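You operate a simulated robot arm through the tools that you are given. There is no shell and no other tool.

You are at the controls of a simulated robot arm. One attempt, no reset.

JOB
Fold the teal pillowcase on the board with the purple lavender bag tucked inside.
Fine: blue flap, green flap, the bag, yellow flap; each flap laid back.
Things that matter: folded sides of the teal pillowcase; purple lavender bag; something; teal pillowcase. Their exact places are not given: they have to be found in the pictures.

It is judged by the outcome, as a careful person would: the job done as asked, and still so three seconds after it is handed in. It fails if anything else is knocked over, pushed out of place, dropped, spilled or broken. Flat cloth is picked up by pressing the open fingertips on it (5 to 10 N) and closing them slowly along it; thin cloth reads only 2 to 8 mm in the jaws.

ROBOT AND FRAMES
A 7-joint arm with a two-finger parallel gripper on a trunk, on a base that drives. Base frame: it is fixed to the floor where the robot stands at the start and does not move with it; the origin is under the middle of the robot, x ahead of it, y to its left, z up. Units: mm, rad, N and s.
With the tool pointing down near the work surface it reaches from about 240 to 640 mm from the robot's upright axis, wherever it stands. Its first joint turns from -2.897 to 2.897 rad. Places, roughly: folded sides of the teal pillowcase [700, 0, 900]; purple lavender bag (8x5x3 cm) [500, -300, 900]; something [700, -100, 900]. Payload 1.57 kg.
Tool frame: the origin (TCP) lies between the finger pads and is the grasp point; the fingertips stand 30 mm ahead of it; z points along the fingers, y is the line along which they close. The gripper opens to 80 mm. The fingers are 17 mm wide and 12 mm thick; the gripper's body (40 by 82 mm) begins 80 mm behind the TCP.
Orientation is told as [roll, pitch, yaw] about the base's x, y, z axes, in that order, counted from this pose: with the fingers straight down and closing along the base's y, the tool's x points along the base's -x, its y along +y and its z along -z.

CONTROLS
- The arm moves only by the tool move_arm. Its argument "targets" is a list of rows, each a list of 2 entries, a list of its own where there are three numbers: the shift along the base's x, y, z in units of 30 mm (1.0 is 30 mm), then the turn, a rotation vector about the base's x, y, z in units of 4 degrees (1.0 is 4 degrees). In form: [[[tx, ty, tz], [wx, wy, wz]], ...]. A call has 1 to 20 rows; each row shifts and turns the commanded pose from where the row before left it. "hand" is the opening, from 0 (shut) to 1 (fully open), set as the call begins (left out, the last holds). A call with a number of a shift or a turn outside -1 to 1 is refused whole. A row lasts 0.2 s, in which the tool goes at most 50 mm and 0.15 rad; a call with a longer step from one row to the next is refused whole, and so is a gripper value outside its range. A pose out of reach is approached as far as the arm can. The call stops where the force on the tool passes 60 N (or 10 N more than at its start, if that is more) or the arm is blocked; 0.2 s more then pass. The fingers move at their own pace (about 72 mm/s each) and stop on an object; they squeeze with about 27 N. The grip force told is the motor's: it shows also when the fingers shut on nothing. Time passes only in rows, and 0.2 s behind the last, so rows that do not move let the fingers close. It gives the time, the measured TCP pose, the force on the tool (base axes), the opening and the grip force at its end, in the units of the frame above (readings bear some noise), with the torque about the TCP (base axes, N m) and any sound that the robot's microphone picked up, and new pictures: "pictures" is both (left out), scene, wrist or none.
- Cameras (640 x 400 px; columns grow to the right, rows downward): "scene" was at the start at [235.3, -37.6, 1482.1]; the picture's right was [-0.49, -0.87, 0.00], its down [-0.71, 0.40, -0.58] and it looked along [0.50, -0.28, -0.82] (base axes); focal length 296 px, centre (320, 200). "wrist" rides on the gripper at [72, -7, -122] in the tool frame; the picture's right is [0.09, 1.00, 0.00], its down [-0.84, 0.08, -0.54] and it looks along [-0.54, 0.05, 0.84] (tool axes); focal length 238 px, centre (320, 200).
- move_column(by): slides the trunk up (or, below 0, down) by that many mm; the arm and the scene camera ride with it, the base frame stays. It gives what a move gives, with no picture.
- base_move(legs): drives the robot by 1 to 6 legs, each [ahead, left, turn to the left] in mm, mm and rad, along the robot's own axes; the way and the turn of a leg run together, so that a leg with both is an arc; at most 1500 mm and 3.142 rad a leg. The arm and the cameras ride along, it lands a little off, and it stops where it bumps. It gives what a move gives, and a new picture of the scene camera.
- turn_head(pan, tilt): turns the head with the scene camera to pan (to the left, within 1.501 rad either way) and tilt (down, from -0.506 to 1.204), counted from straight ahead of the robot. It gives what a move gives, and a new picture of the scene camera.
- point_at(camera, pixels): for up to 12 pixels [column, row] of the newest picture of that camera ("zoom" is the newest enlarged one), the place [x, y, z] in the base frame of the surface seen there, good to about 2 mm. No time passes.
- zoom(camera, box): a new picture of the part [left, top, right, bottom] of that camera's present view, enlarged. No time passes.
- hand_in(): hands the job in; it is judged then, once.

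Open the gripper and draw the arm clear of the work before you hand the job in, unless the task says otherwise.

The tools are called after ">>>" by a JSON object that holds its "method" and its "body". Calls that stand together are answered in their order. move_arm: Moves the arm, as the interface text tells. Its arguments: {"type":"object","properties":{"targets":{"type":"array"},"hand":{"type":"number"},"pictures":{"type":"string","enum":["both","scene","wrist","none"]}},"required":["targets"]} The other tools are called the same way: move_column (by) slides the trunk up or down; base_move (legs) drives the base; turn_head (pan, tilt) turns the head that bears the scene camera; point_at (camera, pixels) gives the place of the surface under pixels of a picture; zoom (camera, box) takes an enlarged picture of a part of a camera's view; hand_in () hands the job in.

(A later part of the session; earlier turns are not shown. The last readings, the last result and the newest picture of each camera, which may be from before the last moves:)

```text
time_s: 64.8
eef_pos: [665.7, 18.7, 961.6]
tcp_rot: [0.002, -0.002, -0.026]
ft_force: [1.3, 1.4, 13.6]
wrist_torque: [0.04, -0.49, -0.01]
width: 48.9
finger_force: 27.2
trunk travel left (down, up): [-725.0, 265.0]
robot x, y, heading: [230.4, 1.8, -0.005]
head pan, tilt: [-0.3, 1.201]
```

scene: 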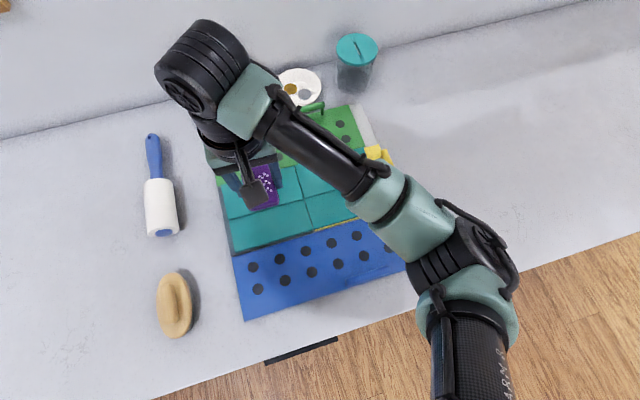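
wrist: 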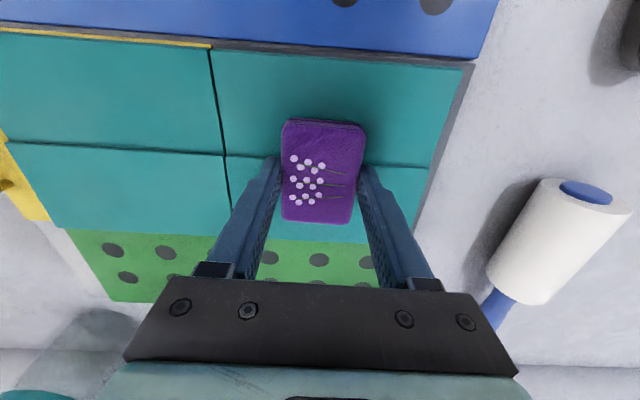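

Contact felt (13.6 N up). I raise a hair and open the fingers partly to release the bag, then lift away.

>>> {"method": "move_arm", "body": {"targets": [[[0, 0, 0.04], [0, 0, 0]], [[0, 0, 0], [0, 0, 0]], [[0, 0, 0], [0, 0, 0]]], "hand": 0.78, "pictures": "wrist"}}

>>> {"method": "move_arm", "body": {"targets": [[[0, 0, 0.3], [0, 0, 0]], [[0, 0, 0.6], [0, 0, 0]], [[0, 0, 1], [0, 0, 0]], [[0, 0, 1], [0, 0, 0]], [[0, 0, 1], [0, 0, 0]], [[0, 0, 1], [0, 0, 0]]], "hand": 0.78}}

```text
time_s: 65.6
eef_pos: [665.3, 19.6, 962.8]
tcp_rot: [0.0, -0.001, -0.027]
ft_force: [0.0, 0.1, 0.4]
wrist_torque: [0.02, 0.02, 0.0]
width: 62.0
finger_force: 0.0
trunk travel left (down, up): [-725.0, 265.0]
robot x, y, heading: [230.0, 1.0, -0.0]
head pan, tilt: [-0.3, 1.201]
```

wrist: 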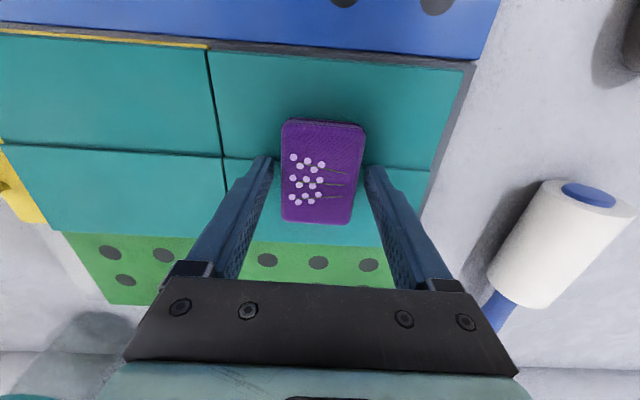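

```text
time_s: 67.0
eef_pos: [665.3, 19.9, 1109.4]
tcp_rot: [0.001, 0.001, -0.028]
ft_force: [-0.1, -0.3, -0.4]
wrist_torque: [0.0, 0.0, -0.01]
width: 62.3
finger_force: 0.1
trunk travel left (down, up): [-725.0, 265.0]
robot x, y, heading: [223.8, -2.0, -0.001]
head pan, tilt: [-0.3, 1.201]
```

scene: 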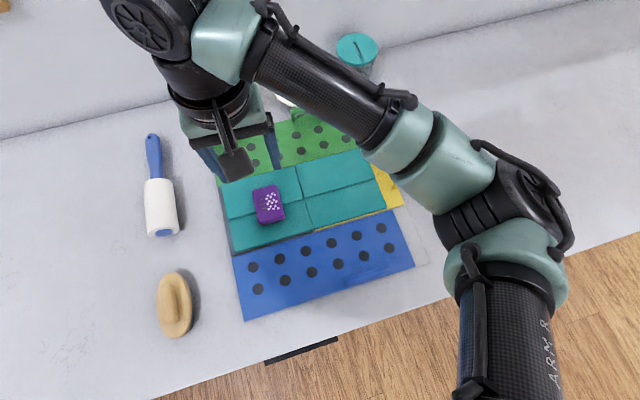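
wrist: 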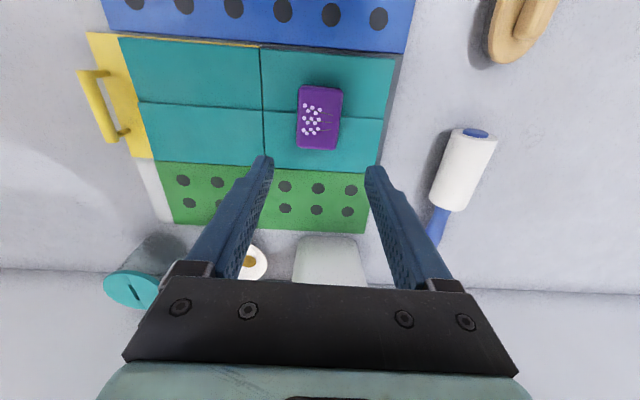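

The bag lies on the left half. Now I measure the yellow handle (wrist px (85,75)–(120,135)).

>>> {"method": "point_at", "body": {"camera": "wrist", "pixels": [[84, 80], [95, 100], [108, 128], [112, 139], [105, 72], [125, 132], [92, 40], [137, 155], [120, 50], [260, 50], [265, 160], [320, 118]]}}

>>> {"method": "zoom", "body": {"camera": "wrist", "box": [60, 20, 400, 240]}}

```text
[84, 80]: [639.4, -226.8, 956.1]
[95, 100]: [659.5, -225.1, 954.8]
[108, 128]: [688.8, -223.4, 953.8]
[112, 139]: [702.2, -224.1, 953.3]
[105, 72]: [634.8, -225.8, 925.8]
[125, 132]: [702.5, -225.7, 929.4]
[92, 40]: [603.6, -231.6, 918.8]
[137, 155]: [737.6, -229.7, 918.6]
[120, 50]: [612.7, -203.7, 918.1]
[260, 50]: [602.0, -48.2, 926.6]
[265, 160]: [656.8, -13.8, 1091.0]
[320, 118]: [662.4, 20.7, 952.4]
```

```text
1.82 times, centred on (230, 130) of wrist
```

zoom: 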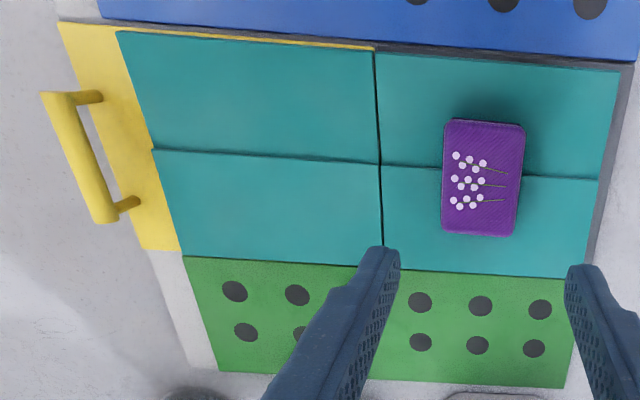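

I get the yellow fold line more exactly from the zoomed picture.

>>> {"method": "point_at", "body": {"camera": "zoom", "pixels": [[375, 60], [378, 110], [381, 180], [382, 230], [370, 110], [386, 110], [150, 100], [160, 180], [605, 120], [594, 200], [580, 270], [484, 125]]}}

```text
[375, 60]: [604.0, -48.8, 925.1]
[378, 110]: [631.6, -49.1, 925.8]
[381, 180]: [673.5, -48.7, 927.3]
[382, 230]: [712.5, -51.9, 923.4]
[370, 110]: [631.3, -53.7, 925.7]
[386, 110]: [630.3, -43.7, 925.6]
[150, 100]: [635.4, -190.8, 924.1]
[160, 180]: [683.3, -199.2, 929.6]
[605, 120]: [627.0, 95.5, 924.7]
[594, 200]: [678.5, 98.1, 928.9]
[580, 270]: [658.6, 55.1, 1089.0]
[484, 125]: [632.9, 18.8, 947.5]
```

Fold line (hinge) at y≈−50; the yellow bar is centred at (670, −225.5), top z≈955, with posts at x≈635 and 703. I move above its middle with a narrow 24 mm opening.

>>> {"method": "move_arm", "body": {"targets": [[[0.02, -0.5, 0], [0, 0, 0.25]], [[0.02, -0.9, 0], [0, 0, 0.25]], [[0.02, -0.95, 0], [0, 0, 0]], [[0.02, -0.95, 0], [0, 0, 0]], [[0.02, -0.95, 0], [0, 0, 0]], [[0.02, -0.95, 0], [0, 0, 0]], [[0.02, -0.95, 0], [0, 0, 0]], [[0.02, -0.95, -0.3], [0, 0, 0]], [[0, -0.7, -0.6], [0, 0, 0]], [[0, -0.38, -0.8], [0, 0, 0]], [[0, 0, -0.9], [0, 0, 0]], [[0, 0, -0.7], [0, 0, 0]], [[0, 0, 0], [0, 0, 0]]], "hand": 0.3}}

```text
time_s: 69.8
eef_pos: [669.5, -227.7, 1011.1]
tcp_rot: [0.0, -0.001, 0.009]
ft_force: [0.2, -0.1, 0.0]
wrist_torque: [-0.03, -0.01, 0.01]
width: 24.1
finger_force: 0.1
trunk travel left (down, up): [-725.0, 265.0]
robot x, y, heading: [228.8, 0.2, -0.003]
head pan, tilt: [-0.3, 1.201]
```

scene: 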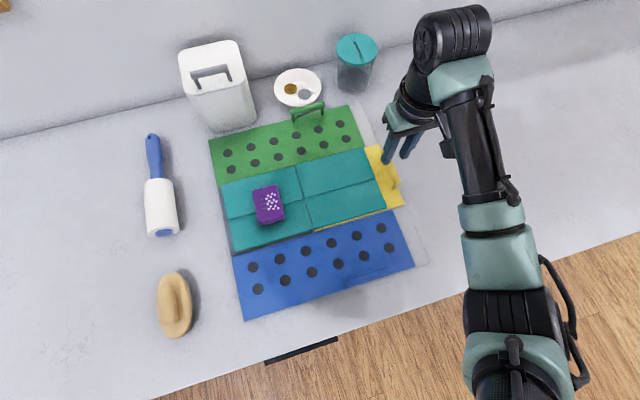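
wrist: 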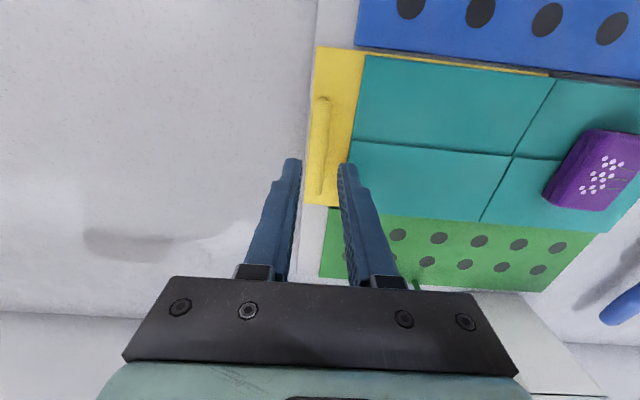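

The bar sits midway (col 320) between the finger tips (293 and 347). I verify its place once more.

>>> {"method": "point_at", "body": {"camera": "wrist", "pixels": [[321, 110], [320, 145], [319, 185], [355, 90], [350, 150]]}}

```text
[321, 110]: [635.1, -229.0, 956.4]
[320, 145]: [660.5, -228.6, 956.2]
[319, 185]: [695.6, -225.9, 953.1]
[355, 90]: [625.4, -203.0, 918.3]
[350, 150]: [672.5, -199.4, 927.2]
```

Bar centre y≈−227.5, matching the tool. I lower to z≈962 and close.

>>> {"method": "move_arm", "body": {"targets": [[[0, 0, -0.6], [0, 0, 0]], [[0, 0, -0.6], [0, 0, 0]], [[0, 0, -0.43], [0, 0, 0]], [[0, 0, 0], [0, 0, 0]]], "hand": 0.3, "pictures": "wrist"}}

>>> {"method": "move_arm", "body": {"targets": [[[0, 0, 0], [0, 0, 0]], [[0, 0, 0], [0, 0, 0]], [[0, 0, 0], [0, 0, 0]]], "hand": 0, "pictures": "wrist"}}

```text
time_s: 70.8
eef_pos: [670.3, -225.6, 962.4]
tcp_rot: [0.0, 0.0, 0.008]
ft_force: [-0.4, -0.4, 0.5]
wrist_torque: [0.03, 0.0, 0.0]
width: 23.9
finger_force: 0.1
trunk travel left (down, up): [-725.0, 265.0]
robot x, y, heading: [230.5, 1.2, 0.002]
head pan, tilt: [-0.3, 1.201]
```

wrist: 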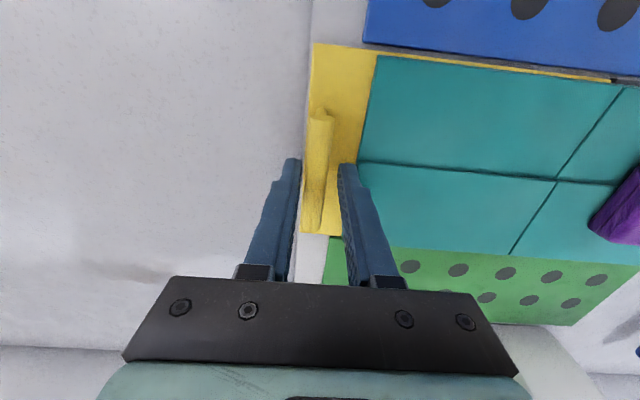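

```text
time_s: 71.6
eef_pos: [670.6, -230.4, 962.1]
tcp_rot: [-0.002, 0.0, 0.005]
ft_force: [1.8, -12.3, -1.2]
wrist_torque: [-0.17, -0.09, -0.14]
width: 13.5
finger_force: 26.5
trunk travel left (down, up): [-725.0, 265.0]
robot x, y, heading: [227.5, -3.7, -0.001]
head pan, tilt: [-0.3, 1.201]
```

wrist: 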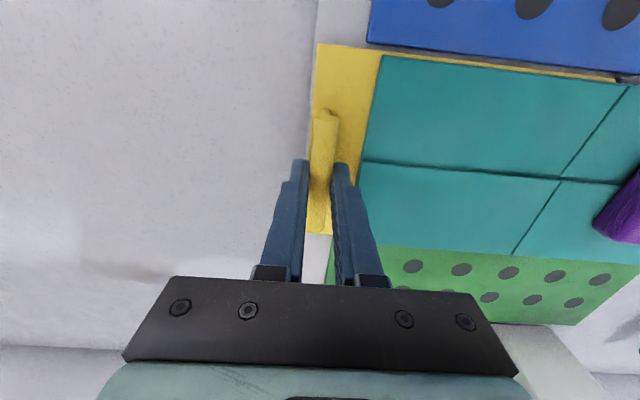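

Gripped (13.5 mm). I swing the yellow flap up about 30° first.

>>> {"method": "move_arm", "body": {"targets": [[[0, 0.1, 0.52], [0, 0, 0]], [[0, 0.145, 0.503], [0, 0, 0]], [[0, 0.19, 0.49], [0, 0, 0]], [[0, 0.23, 0.47], [0, 0, 0]], [[0, 0.27, 0.447], [0, 0, 0]], [[0, 0.305, 0.42], [0, 0, 0]]], "hand": 0}}

```text
time_s: 73.0
eef_pos: [670.5, -194.1, 1048.6]
tcp_rot: [-0.006, -0.003, -0.001]
ft_force: [0.7, -24.8, 16.3]
wrist_torque: [-0.37, 0.19, 0.01]
width: 13.4
finger_force: 27.1
trunk travel left (down, up): [-725.0, 265.0]
robot x, y, heading: [228.1, 1.6, 0.001]
head pan, tilt: [-0.3, 1.201]
```

scene: 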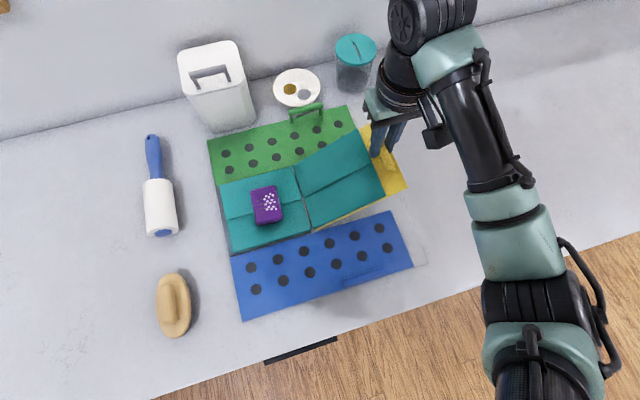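
wrist: 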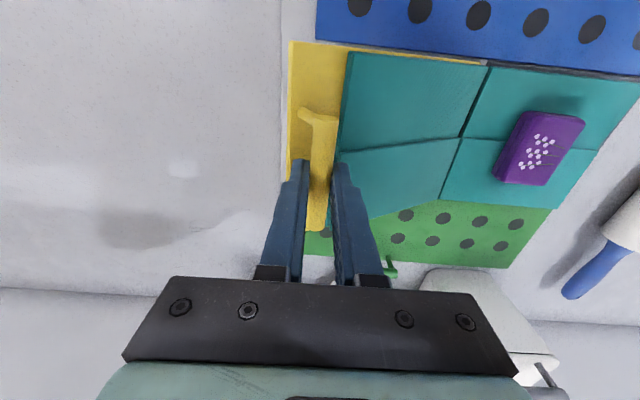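

The force is outward again (−25, +16), so the real radius is larger. I measure the fold line and flap now.

>>> {"method": "point_at", "body": {"camera": "wrist", "pixels": [[487, 68], [463, 133], [443, 195], [400, 100], [350, 60], [300, 70], [302, 130], [318, 115], [430, 80], [380, 175], [320, 225], [540, 150]]}}

>>> {"method": "zoom", "body": {"camera": "wrist", "box": [270, 20, 620, 270]}}

```text
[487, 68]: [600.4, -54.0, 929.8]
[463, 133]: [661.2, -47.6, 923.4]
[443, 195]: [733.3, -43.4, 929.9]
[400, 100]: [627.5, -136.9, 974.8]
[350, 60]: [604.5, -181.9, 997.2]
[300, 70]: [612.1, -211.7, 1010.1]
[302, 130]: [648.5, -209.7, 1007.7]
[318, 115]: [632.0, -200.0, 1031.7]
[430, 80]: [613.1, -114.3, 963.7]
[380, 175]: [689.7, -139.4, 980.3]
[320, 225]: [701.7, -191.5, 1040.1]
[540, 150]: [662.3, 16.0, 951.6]
```

```text
1.60 times, centred on (445, 145) of wrist
```

zoom: 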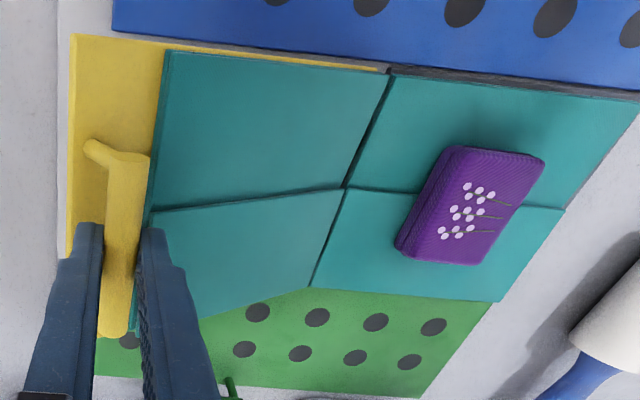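

The flap is at ~30° and the true bar radius is about 184 mm. I continue to about 80° with the corrected arc.

>>> {"method": "move_arm", "body": {"targets": [[[0, 0.293, 0.433], [0, 0, 0]], [[0, 0.393, 0.367], [0, 0, 0]], [[0, 0.42, 0.33], [0, 0, 0]], [[0, 0.447, 0.293], [0, 0, 0]], [[0, 0.473, 0.25], [0, 0, 0]], [[0, 0.493, 0.21], [0, 0, 0]], [[0, 0.507, 0.167], [0, 0, 0]], [[0, 0.523, 0.123], [0, 0, 0]], [[0, 0.527, 0.073], [0, 0, 0]], [[0, 0.537, 0.03], [0, 0, 0]]], "hand": 0}}

```text
time_s: 75.2
eef_pos: [671.7, -49.6, 1113.7]
tcp_rot: [0.003, 0.005, 0.009]
ft_force: [1.2, -1.4, 0.2]
wrist_torque: [-0.01, -0.15, -0.15]
width: 13.5
finger_force: 26.9
trunk travel left (down, up): [-725.0, 265.0]
robot x, y, heading: [231.2, 2.6, -0.004]
head pan, tilt: [-0.3, 1.201]
```

scene: 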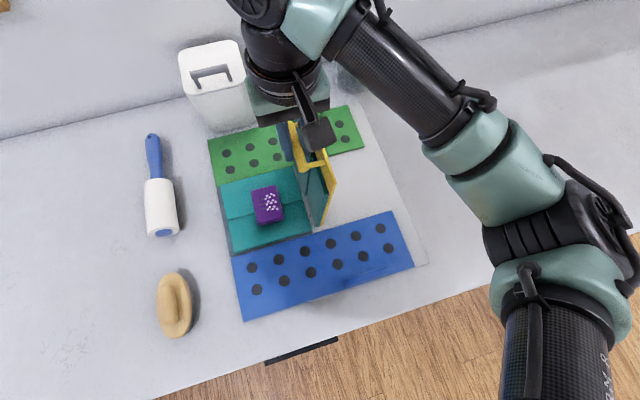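
wrist: 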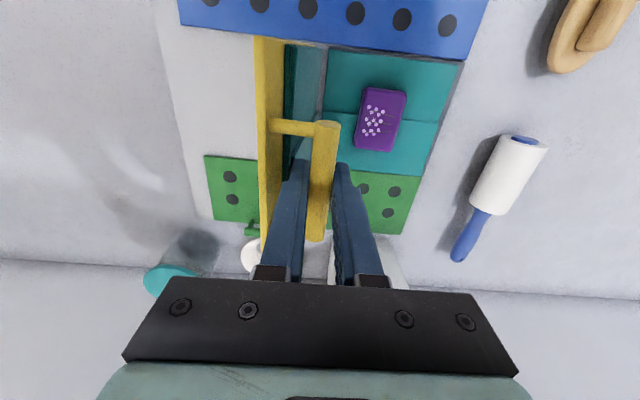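

Forces are near zero with the flap almost vertical. I go on past vertical to about 108°, tilting slightly, then wait for the cloth to drop over the bag.

>>> {"method": "move_arm", "body": {"targets": [[[0, 0.55, -0.017], [-0.5, 0, 0]], [[0, 0.55, -0.067], [-0.5, 0, 0]], [[0, 0.54, -0.113], [-0.5, 0, 0]], [[0, 0.523, -0.153], [-0.5, 0, 0]], [[0, 0.513, -0.203], [-0.5, 0, 0]], [[0, 0.3, -0.14], [-0.3, 0, 0]], [[0, 0, 0], [0, 0, 0]], [[0, 0, 0], [0, 0, 0]], [[0, 0, 0], [0, 0, 0]], [[0, 0, 0], [0, 0, 0]]], "hand": 0}}

```text
time_s: 77.4
eef_pos: [671.4, 38.7, 1094.3]
tcp_rot: [-0.195, 0.001, 0.01]
ft_force: [4.9, -2.2, -0.8]
wrist_torque: [-0.11, -0.12, -0.13]
width: 13.6
finger_force: 26.7
trunk travel left (down, up): [-725.0, 265.0]
robot x, y, heading: [228.7, 0.7, -0.003]
head pan, tilt: [-0.3, 1.201]
```

scene: 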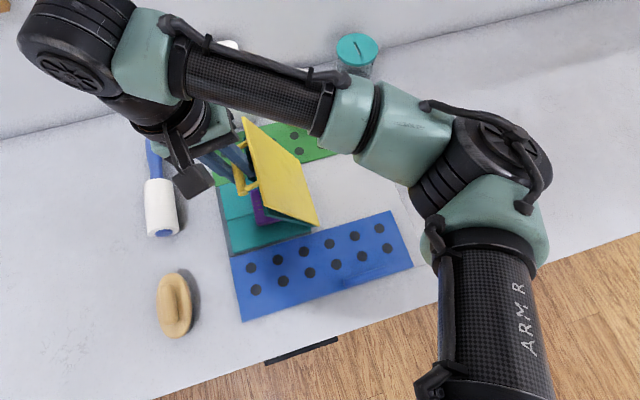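
wrist: 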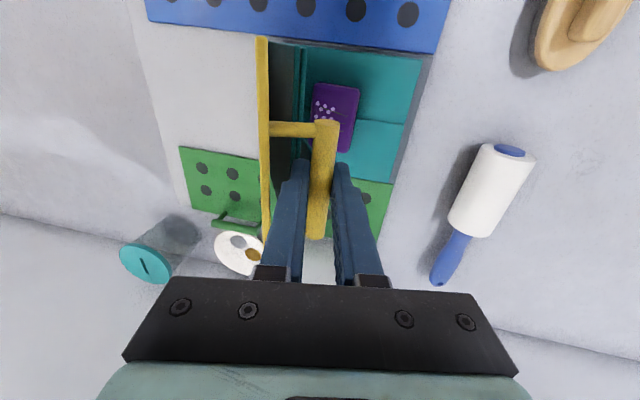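

The force is still low. I zoom to see whether the right half of the cloth is dropping off the flap yet.

>>> {"method": "zoom", "body": {"camera": "wrist", "box": [220, 20, 460, 220]}}

>>> {"method": "zoom", "body": {"camera": "scene", "box": [190, 100, 360, 260]}}

>>> {"method": "point_at", "body": {"camera": "wrist", "pixels": [[302, 60], [290, 60], [280, 60], [265, 60], [320, 60], [300, 100], [285, 100], [275, 100], [335, 100], [262, 100]]}}

```text
2.00 times, centred on (340, 120) of wrist
```

zoom: 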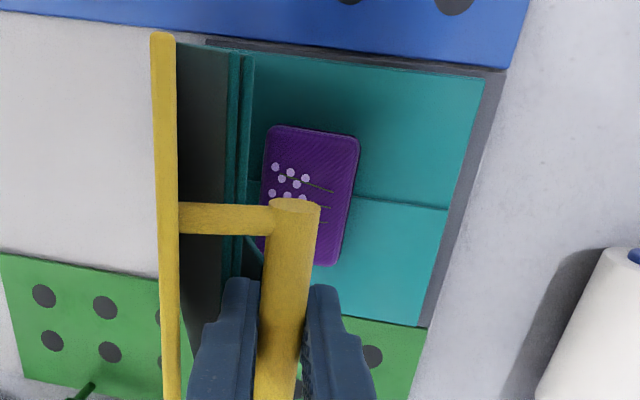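

```text
2.50 times, centred on (275, 180) of scene
```

zoom: 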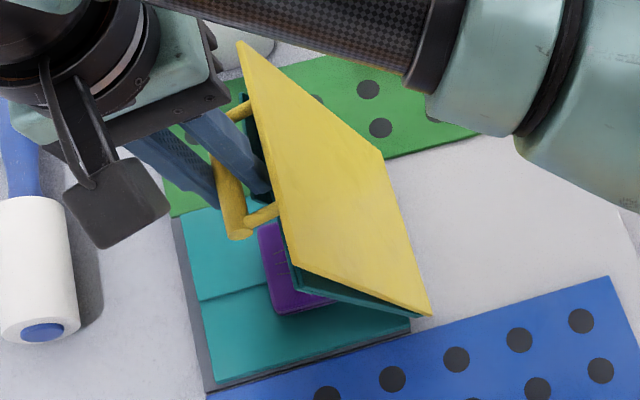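

```text
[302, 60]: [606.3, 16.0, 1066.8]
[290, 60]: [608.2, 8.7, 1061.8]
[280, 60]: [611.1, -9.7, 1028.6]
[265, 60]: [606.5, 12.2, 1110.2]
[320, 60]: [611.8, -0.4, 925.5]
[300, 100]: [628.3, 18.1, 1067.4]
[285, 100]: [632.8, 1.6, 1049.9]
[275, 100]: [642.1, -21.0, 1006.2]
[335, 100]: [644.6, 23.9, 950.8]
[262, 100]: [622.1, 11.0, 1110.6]
```

The cloth's free edge leads the flap slightly (at (16,1067)), so it is on its way. I push the flap a few degrees further and wait.

>>> {"method": "move_arm", "body": {"targets": [[[0, 0.24, -0.13], [-0.3, 0, 0]], [[0, 0.24, -0.14], [-0.3, 0, 0]], [[0, 0, 0], [0, 0, 0]], [[0, 0, 0], [0, 0, 0]], [[0, 0, 0], [0, 0, 0]], [[0, 0, 0], [0, 0, 0]], [[0, 0, 0], [0, 0, 0]]], "hand": 0}}

>>> {"method": "zoom", "body": {"camera": "wrist", "box": [220, 20, 460, 220]}}

```text
time_s: 79.0
eef_pos: [670.8, 46.3, 1090.0]
tcp_rot: [-0.245, -0.004, 0.004]
ft_force: [7.7, -24.0, 36.9]
wrist_torque: [-0.33, 0.1, -0.02]
width: 13.2
finger_force: 27.5
trunk travel left (down, up): [-725.0, 265.0]
robot x, y, heading: [229.4, -0.5, -0.006]
head pan, tilt: [-0.3, 1.201]
```

scene: 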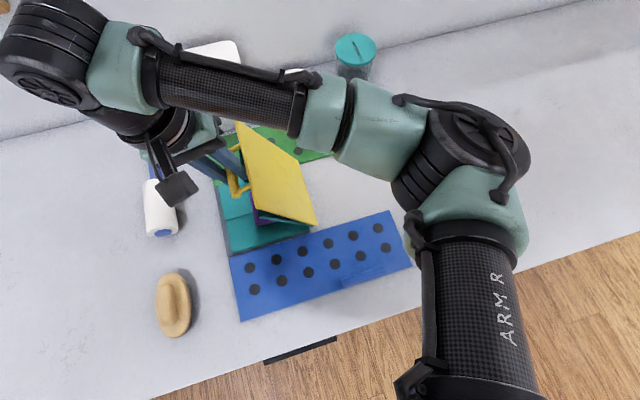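
wrist: 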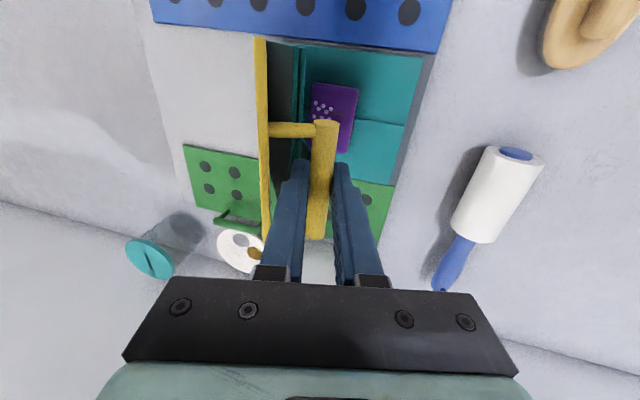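

```text
2.00 times, centred on (340, 120) of wrist
```

zoom: 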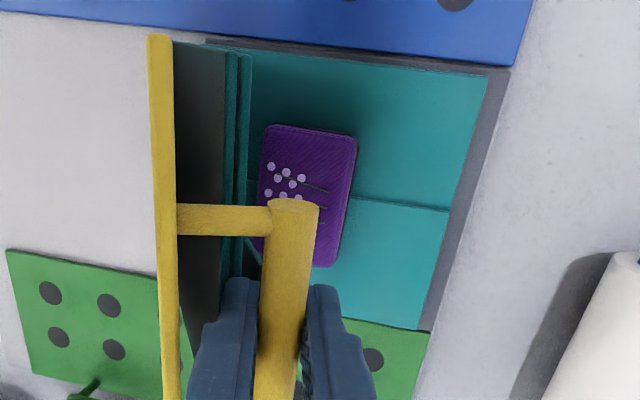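

The flap is at its stop (force 44 N), but the cloth's free edge (16,1067) leans on my fingertip that sits between bar and plate. Past vertical the flap rests on its stop, so I ease off the push, open the fingers slightly and withdraw along the tool axis to let the cloth fall.

>>> {"method": "move_arm", "body": {"targets": [[[0, -0.2, 0.12], [0, 0, 0]], [[0, 0, 0], [0, 0, 0]]], "hand": 0, "pictures": "none"}}

>>> {"method": "move_arm", "body": {"targets": [[[0, 0, 0], [0, 0, 0]], [[0, 0, 0], [0, 0, 0]]], "hand": 0.25}}

```text
time_s: 79.6
eef_pos: [671.0, 46.2, 1090.8]
tcp_rot: [-0.236, -0.002, 0.008]
ft_force: [6.1, -9.4, 17.3]
wrist_torque: [-0.16, -0.73, 0.06]
width: 13.3
finger_force: 27.4
trunk travel left (down, up): [-725.0, 265.0]
robot x, y, heading: [229.1, -2.0, -0.002]
head pan, tilt: [-0.3, 1.201]
```

```text
time_s: 80.2
eef_pos: [669.0, 48.4, 1088.7]
tcp_rot: [-0.234, 0.003, 0.01]
ft_force: [1.2, 2.1, 4.8]
wrist_torque: [-0.03, 0.03, -0.02]
width: 19.9
finger_force: 0.0
trunk travel left (down, up): [-725.0, 265.0]
robot x, y, heading: [227.1, -1.9, -0.003]
head pan, tilt: [-0.3, 1.201]
```

scene: 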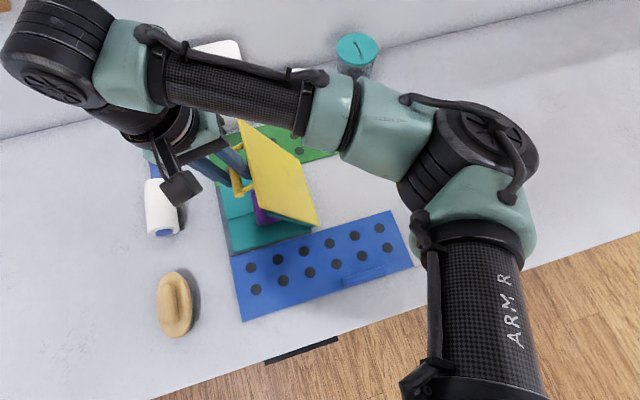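
wrist: 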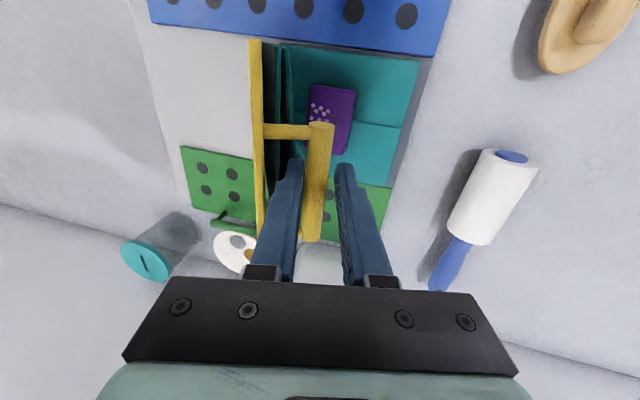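

The fingers are free around the bar. I withdraw along the tool axis by about 60 mm and look.

>>> {"method": "move_arm", "body": {"targets": [[[0, 0.1, 0.4], [0, 0, 0]], [[0, 0.15, 0.6], [0, 0, 0]], [[0, 0.24, 0.95], [0, 0, 0]], [[0, 0.1, 0.4], [0, 0, 0]]], "hand": 0.25}}

>>> {"method": "zoom", "body": {"camera": "wrist", "box": [200, 20, 440, 220]}}

```text
time_s: 81.2
eef_pos: [671.4, 64.1, 1160.3]
tcp_rot: [-0.236, 0.004, 0.008]
ft_force: [-0.4, 0.3, -0.6]
wrist_torque: [-0.02, -0.02, -0.02]
width: 20.2
finger_force: 0.1
trunk travel left (down, up): [-725.0, 265.0]
robot x, y, heading: [228.8, -2.2, -0.004]
head pan, tilt: [-0.3, 1.201]
```

scene: 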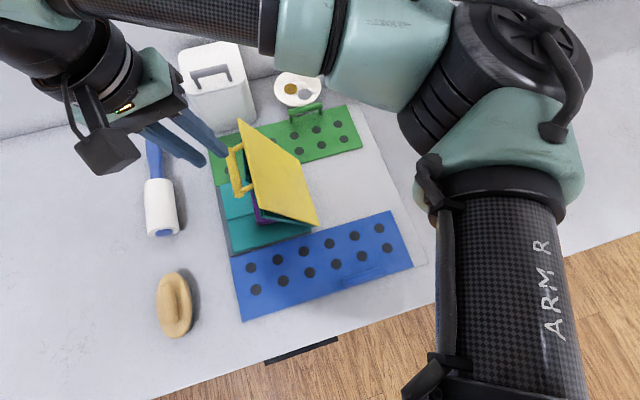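
wrist: 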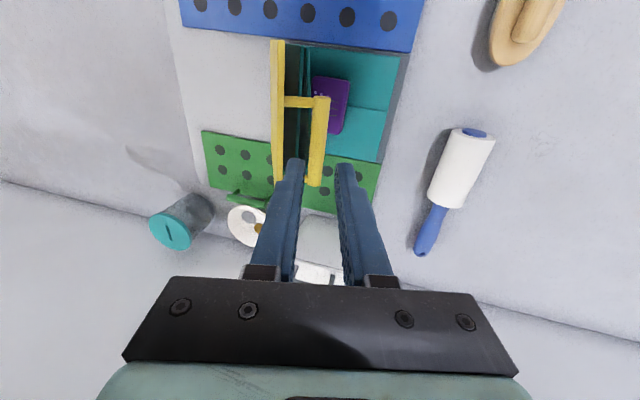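

```text
2.00 times, centred on (320, 120) of wrist
```

zoom: 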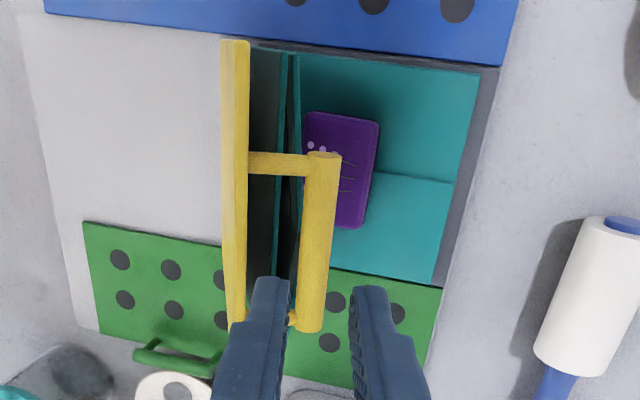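

The flap stays leaning on its stop. I wait about 1.5 s to see whether the cloth falls by itself.

>>> {"method": "move_arm", "body": {"targets": [[[0, 0.1, 0.3], [0, 0, 0]], [[0, 0, 0], [0, 0, 0]], [[0, 0, 0], [0, 0, 0]], [[0, 0, 0], [0, 0, 0]], [[0, 0, 0], [0, 0, 0]], [[0, 0, 0], [0, 0, 0]], [[0, 0, 0], [0, 0, 0]]], "hand": 0.25}}

>>> {"method": "zoom", "body": {"camera": "wrist", "box": [200, 20, 440, 220]}}

>>> {"method": "zoom", "body": {"camera": "scene", "box": [190, 100, 350, 260]}}

```text
time_s: 82.8
eef_pos: [671.1, 68.4, 1170.0]
tcp_rot: [-0.235, 0.002, 0.008]
ft_force: [-0.4, -0.7, -0.6]
wrist_torque: [-0.01, 0.03, -0.01]
width: 20.2
finger_force: 0.0
trunk travel left (down, up): [-725.0, 265.0]
robot x, y, heading: [230.7, -0.3, 0.004]
head pan, tilt: [-0.3, 1.201]
```

scene: 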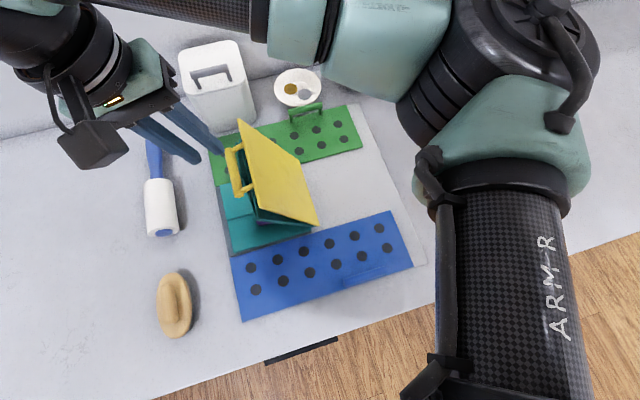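
wrist: 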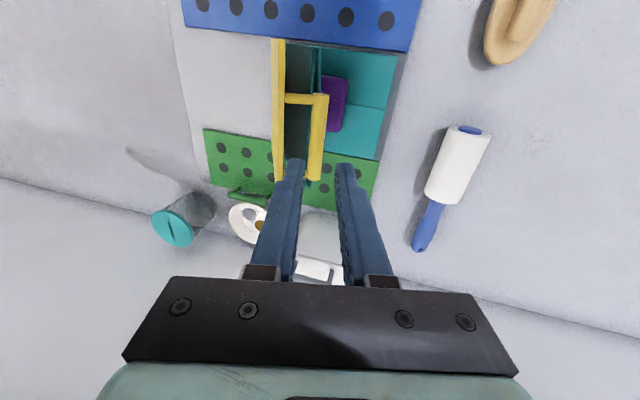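

```text
2.00 times, centred on (320, 120) of wrist
```

zoom: 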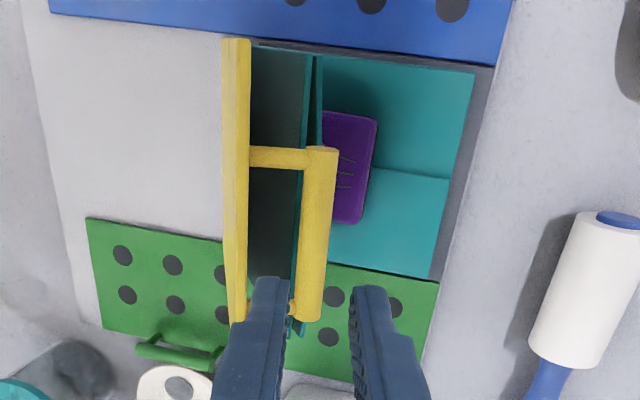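

```text
2.50 times, centred on (270, 180) of scene
```

zoom: 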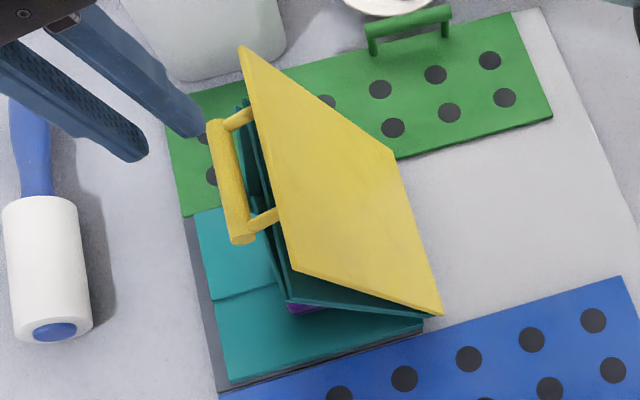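

The cloth is slowly falling over (its edge moved from zoom col 285 to 315). I wait longer.

>>> {"method": "move_arm", "body": {"targets": [[[0, 0, 0], [0, 0, 0]], [[0, 0, 0], [0, 0, 0]], [[0, 0, 0], [0, 0, 0]], [[0, 0, 0], [0, 0, 0]], [[0, 0, 0], [0, 0, 0]], [[0, 0, 0], [0, 0, 0]], [[0, 0, 0], [0, 0, 0]], [[0, 0, 0], [0, 0, 0]], [[0, 0, 0], [0, 0, 0]], [[0, 0, 0], [0, 0, 0]], [[0, 0, 0], [0, 0, 0]], [[0, 0, 0], [0, 0, 0]], [[0, 0, 0], [0, 0, 0]], [[0, 0, 0], [0, 0, 0]]], "hand": 0.25}}

>>> {"method": "zoom", "body": {"camera": "wrist", "box": [200, 20, 440, 220]}}

>>> {"method": "zoom", "body": {"camera": "scene", "box": [190, 100, 350, 260]}}

```text
time_s: 85.8
eef_pos: [671.0, 66.4, 1170.3]
tcp_rot: [-0.237, 0.002, 0.007]
ft_force: [-0.2, 1.3, 0.0]
wrist_torque: [-0.01, 0.04, 0.01]
width: 20.1
finger_force: 0.1
trunk travel left (down, up): [-725.0, 265.0]
robot x, y, heading: [229.1, 0.4, -0.003]
head pan, tilt: [-0.3, 1.201]
```

scene: 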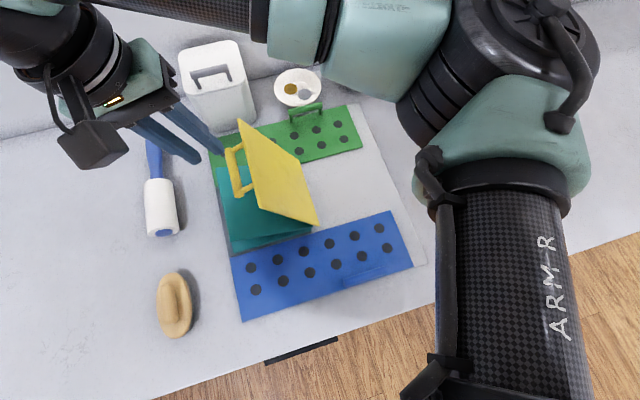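
wrist: 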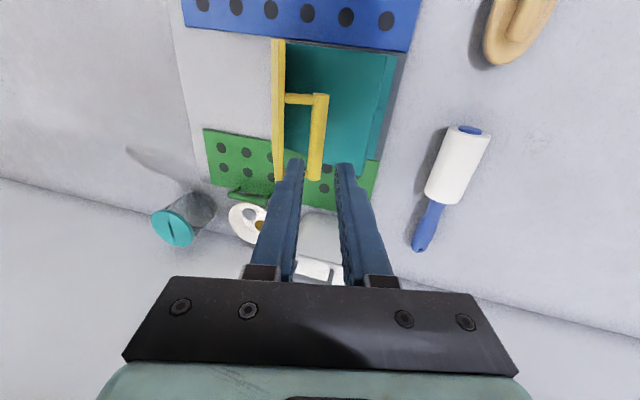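

```text
2.00 times, centred on (320, 120) of wrist
```

zoom: 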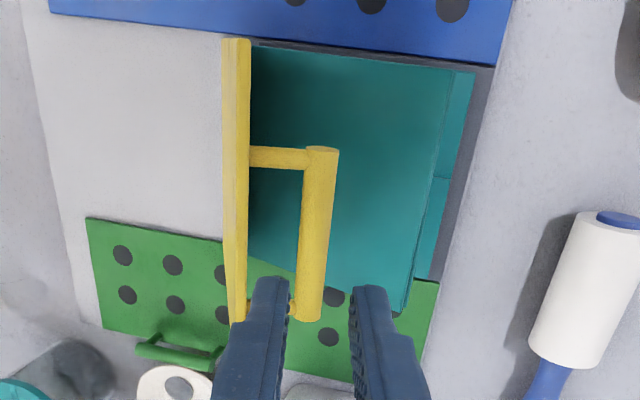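

```text
2.50 times, centred on (270, 180) of scene
```

zoom: 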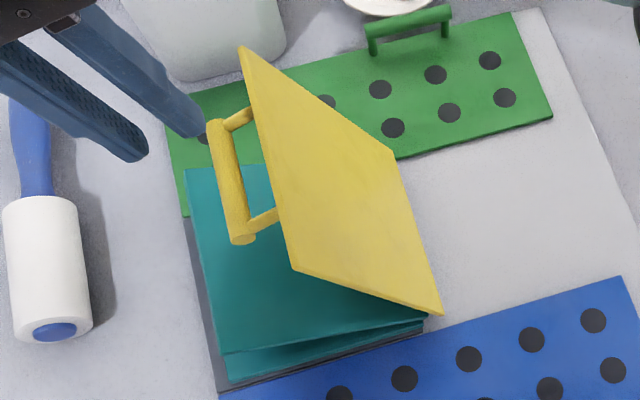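

The right half has fallen over the bag. I measure it and the handle bar for re-gripping.

>>> {"method": "point_at", "body": {"camera": "zoom", "pixels": [[235, 330], [330, 300], [300, 200], [225, 250], [400, 320], [235, 235], [228, 180], [215, 130], [245, 240], [200, 180]]}}

>>> {"method": "point_at", "body": {"camera": "wrist", "pixels": [[318, 98], [318, 120], [316, 150], [315, 175], [280, 60], [278, 120], [300, 98], [415, 60], [405, 150], [350, 80], [375, 80], [395, 80]]}}

```text
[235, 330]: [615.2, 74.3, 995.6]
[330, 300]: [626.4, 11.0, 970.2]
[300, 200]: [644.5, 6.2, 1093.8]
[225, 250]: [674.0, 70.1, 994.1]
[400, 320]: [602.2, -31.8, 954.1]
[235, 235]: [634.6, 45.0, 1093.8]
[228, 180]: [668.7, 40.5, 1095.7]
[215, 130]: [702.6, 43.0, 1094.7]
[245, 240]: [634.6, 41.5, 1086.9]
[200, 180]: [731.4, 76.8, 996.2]
```

```text
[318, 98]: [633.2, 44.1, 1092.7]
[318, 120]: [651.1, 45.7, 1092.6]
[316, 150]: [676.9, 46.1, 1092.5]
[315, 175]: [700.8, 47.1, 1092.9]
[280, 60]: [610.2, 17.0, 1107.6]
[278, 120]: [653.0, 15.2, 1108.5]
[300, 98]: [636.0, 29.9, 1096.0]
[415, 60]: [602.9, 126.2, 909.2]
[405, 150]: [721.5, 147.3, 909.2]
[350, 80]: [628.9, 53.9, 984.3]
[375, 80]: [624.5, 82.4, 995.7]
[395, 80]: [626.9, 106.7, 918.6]
```

The free edge is still at z≈996, so it may still be settling. I wait a bit more and measure again.

>>> {"method": "move_arm", "body": {"targets": [[[0, 0, 0], [0, 0, 0]], [[0, 0, 0], [0, 0, 0]], [[0, 0, 0], [0, 0, 0]], [[0, 0, 0], [0, 0, 0]], [[0, 0, 0], [0, 0, 0]], [[0, 0, 0], [0, 0, 0]], [[0, 0, 0], [0, 0, 0]], [[0, 0, 0], [0, 0, 0]], [[0, 0, 0], [0, 0, 0]], [[0, 0, 0], [0, 0, 0]]], "hand": 0.25}}

>>> {"method": "point_at", "body": {"camera": "wrist", "pixels": [[318, 120], [316, 150], [280, 60], [278, 120], [350, 80], [375, 80], [385, 80], [395, 80], [340, 140], [370, 140]]}}

>>> {"method": "zoom", "body": {"camera": "scene", "box": [190, 100, 350, 260]}}

```text
time_s: 88.0
eef_pos: [671.2, 66.5, 1169.7]
tcp_rot: [-0.237, 0.001, 0.007]
ft_force: [0.1, 0.4, -0.6]
wrist_torque: [0.01, 0.0, 0.01]
width: 20.1
finger_force: 0.0
trunk travel left (down, up): [-725.0, 265.0]
robot x, y, heading: [230.2, 1.8, -0.008]
head pan, tilt: [-0.3, 1.201]
```

scene: 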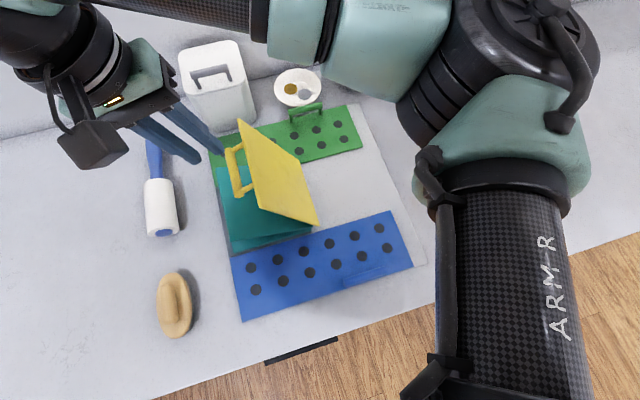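
wrist: 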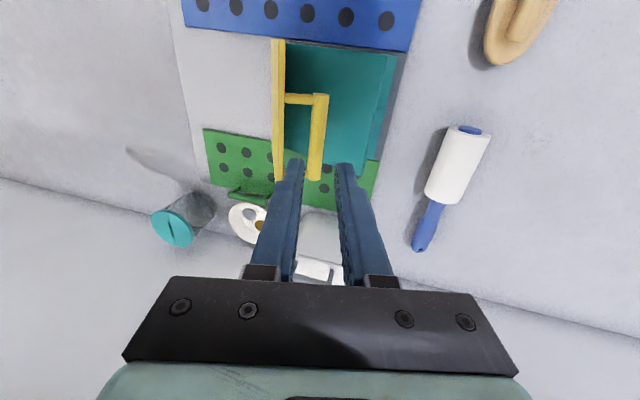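

```text
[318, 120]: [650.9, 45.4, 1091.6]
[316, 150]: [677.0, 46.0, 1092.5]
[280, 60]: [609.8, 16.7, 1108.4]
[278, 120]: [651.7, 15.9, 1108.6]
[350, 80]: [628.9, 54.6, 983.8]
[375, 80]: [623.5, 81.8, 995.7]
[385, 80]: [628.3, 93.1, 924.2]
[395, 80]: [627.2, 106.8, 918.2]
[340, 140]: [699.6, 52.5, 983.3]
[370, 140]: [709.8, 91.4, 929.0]
```

```text
2.50 times, centred on (270, 180) of scene
```

zoom: 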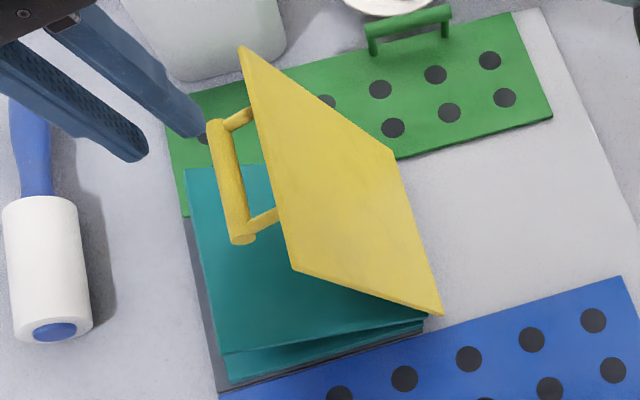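

The cloth has settled over the bag (edge z≈996 at y≈82). Before laying the flap back I re-approach its bar at about (670, 44, 1086): tilt a bit more to ~20° and line up first.

>>> {"method": "move_arm", "body": {"targets": [[[0, 0.13, 0], [-0.8, 0, 0]], [[0, 0.12, 0], [-0.8, 0, 0]], [[0, 0, 0], [0, 0, 0]]], "hand": 0.33}}

>>> {"method": "zoom", "body": {"camera": "wrist", "box": [220, 40, 420, 200]}}

>>> {"method": "point_at", "body": {"camera": "wrist", "pixels": [[318, 110], [316, 150], [280, 120], [350, 100], [375, 100]]}}

```text
time_s: 88.8
eef_pos: [671.0, 75.2, 1169.6]
tcp_rot: [-0.349, 0.003, 0.007]
ft_force: [1.5, -0.5, 0.8]
wrist_torque: [0.0, 0.02, -0.03]
width: 26.5
finger_force: 0.0
trunk travel left (down, up): [-725.0, 265.0]
robot x, y, heading: [227.5, -2.6, -0.002]
head pan, tilt: [-0.3, 1.201]
```

scene: 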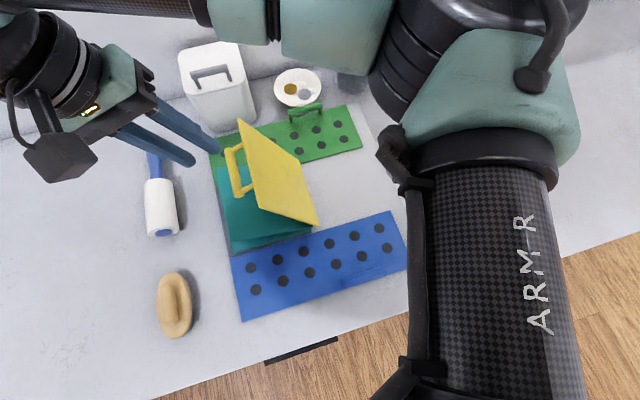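
wrist: 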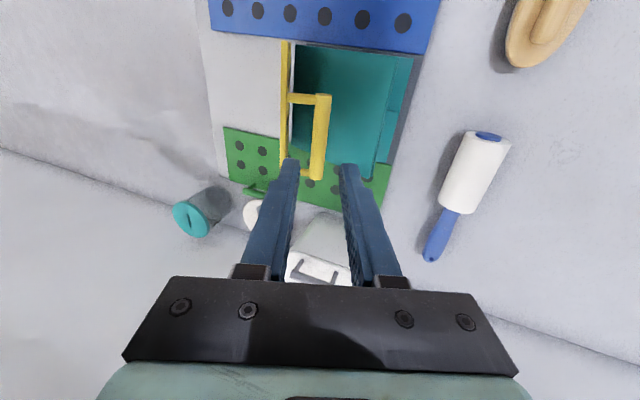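

```text
2.50 times, centred on (320, 120) of wrist
```

zoom: 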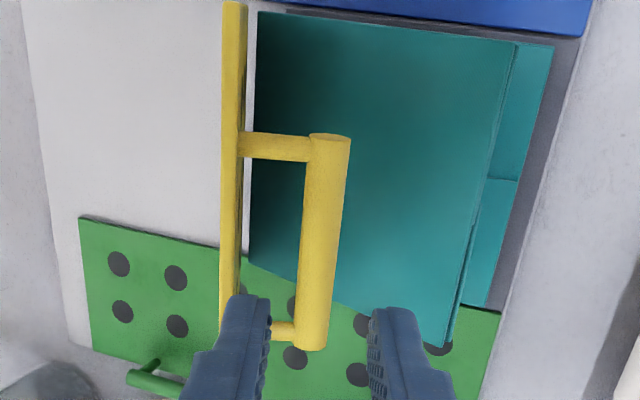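

```text
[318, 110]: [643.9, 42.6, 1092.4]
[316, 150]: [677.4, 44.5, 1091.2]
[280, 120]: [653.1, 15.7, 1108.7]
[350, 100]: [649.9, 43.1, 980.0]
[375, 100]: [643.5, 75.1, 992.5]
```

The bar lines up between the fingers (bar col ≈318, tips 291/350). I advance along the tool axis to straddle it.

>>> {"method": "move_arm", "body": {"targets": [[[0, -0.24, -0.58], [0, 0, 0]], [[0, -0.24, -0.6], [0, 0, 0]], [[0, -0.24, -0.6], [0, 0, 0]], [[0, -0.24, -0.6], [0, 0, 0]], [[0, 0, 0], [0, 0, 0]]], "hand": 0.33}}

>>> {"method": "zoom", "body": {"camera": "wrist", "box": [220, 40, 420, 240]}}

```text
time_s: 90.0
eef_pos: [670.0, 45.4, 1099.1]
tcp_rot: [-0.348, 0.003, 0.009]
ft_force: [-0.2, -0.3, 0.8]
wrist_torque: [0.0, -0.01, -0.04]
width: 26.4
finger_force: 0.0
trunk travel left (down, up): [-725.0, 265.0]
robot x, y, heading: [230.1, -1.1, -0.002]
head pan, tilt: [-0.3, 1.201]
```

scene: 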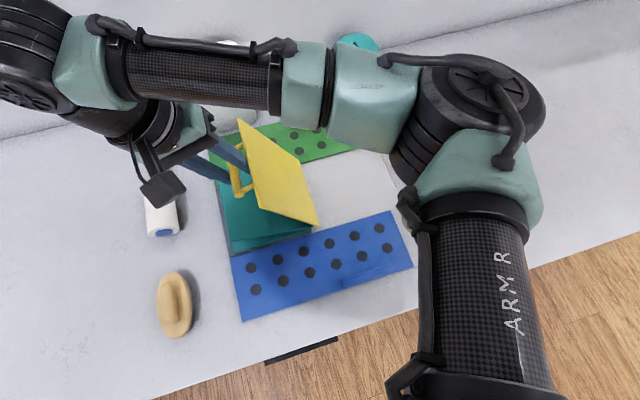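
wrist: 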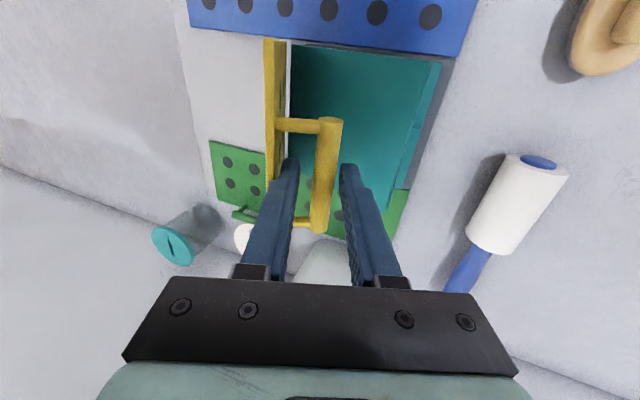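

```text
2.00 times, centred on (320, 140) of wrist
```

zoom: 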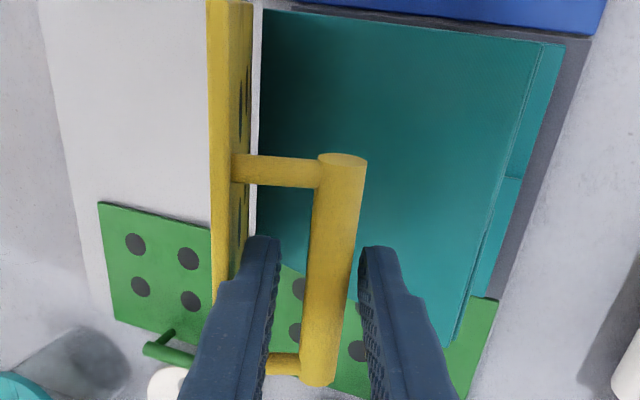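

The bar is between the fingers. I close on it.

>>> {"method": "move_arm", "body": {"targets": [[[0, 0, 0], [0, 0, 0]], [[0, 0, 0], [0, 0, 0]], [[0, 0, 0], [0, 0, 0]]], "hand": 0, "pictures": "wrist"}}

```text
time_s: 90.8
eef_pos: [669.7, 45.6, 1098.1]
tcp_rot: [-0.348, 0.004, 0.007]
ft_force: [-0.5, 0.3, 0.7]
wrist_torque: [0.03, -0.17, -0.1]
width: 13.3
finger_force: 27.1
trunk travel left (down, up): [-725.0, 265.0]
robot x, y, heading: [230.3, -2.5, -0.004]
head pan, tilt: [-0.3, 1.201]
```

wrist: 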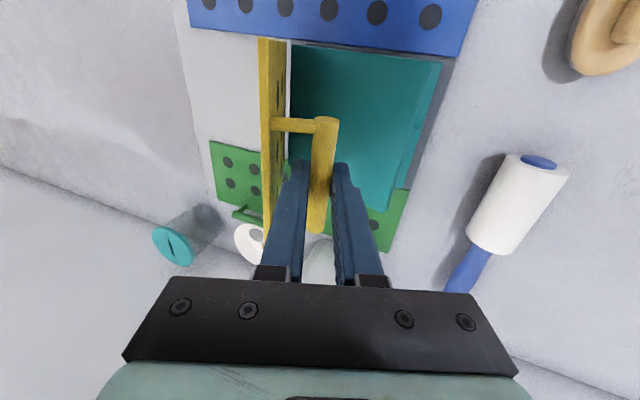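

Gripped with no side load. I swing the yellow flap back along an arc about (y −49, z 930), first to just beyond vertical, while un-tilting the tool.

>>> {"method": "move_arm", "body": {"targets": [[[0, -0.483, 0.25], [0.625, 0, 0]], [[0, -0.503, 0.207], [0.625, 0, 0]], [[0, -0.52, 0.16], [0.625, 0, 0]], [[0, -0.53, 0.12], [0.625, 0, 0]], [[0, -0.54, 0.07], [0.625, 0, 0]], [[0, -0.543, 0.027], [0.625, 0, 0]], [[0, -0.54, -0.023], [0.625, 0, 0]], [[0, -0.54, -0.067], [0.625, 0, 0]]], "hand": 0}}

```text
time_s: 92.6
eef_pos: [669.9, -80.6, 1120.8]
tcp_rot: [-0.001, 0.002, 0.008]
ft_force: [-3.6, 0.6, -0.1]
wrist_torque: [0.05, -0.31, -0.16]
width: 13.4
finger_force: 26.9
trunk travel left (down, up): [-725.0, 265.0]
robot x, y, heading: [225.3, -1.8, -0.001]
head pan, tilt: [-0.3, 1.201]
```

scene: 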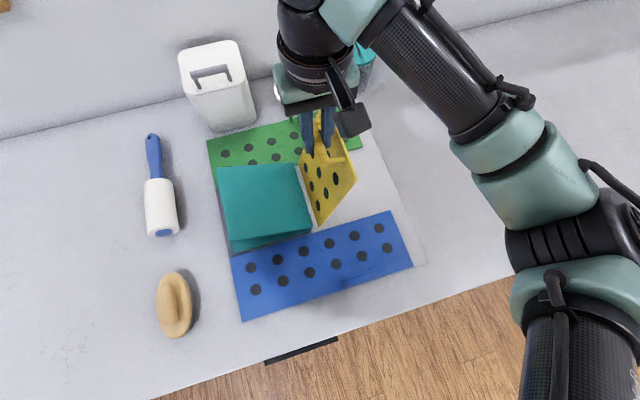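
wrist: 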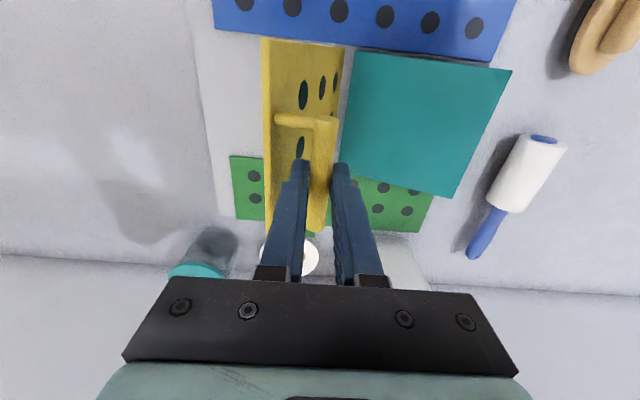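

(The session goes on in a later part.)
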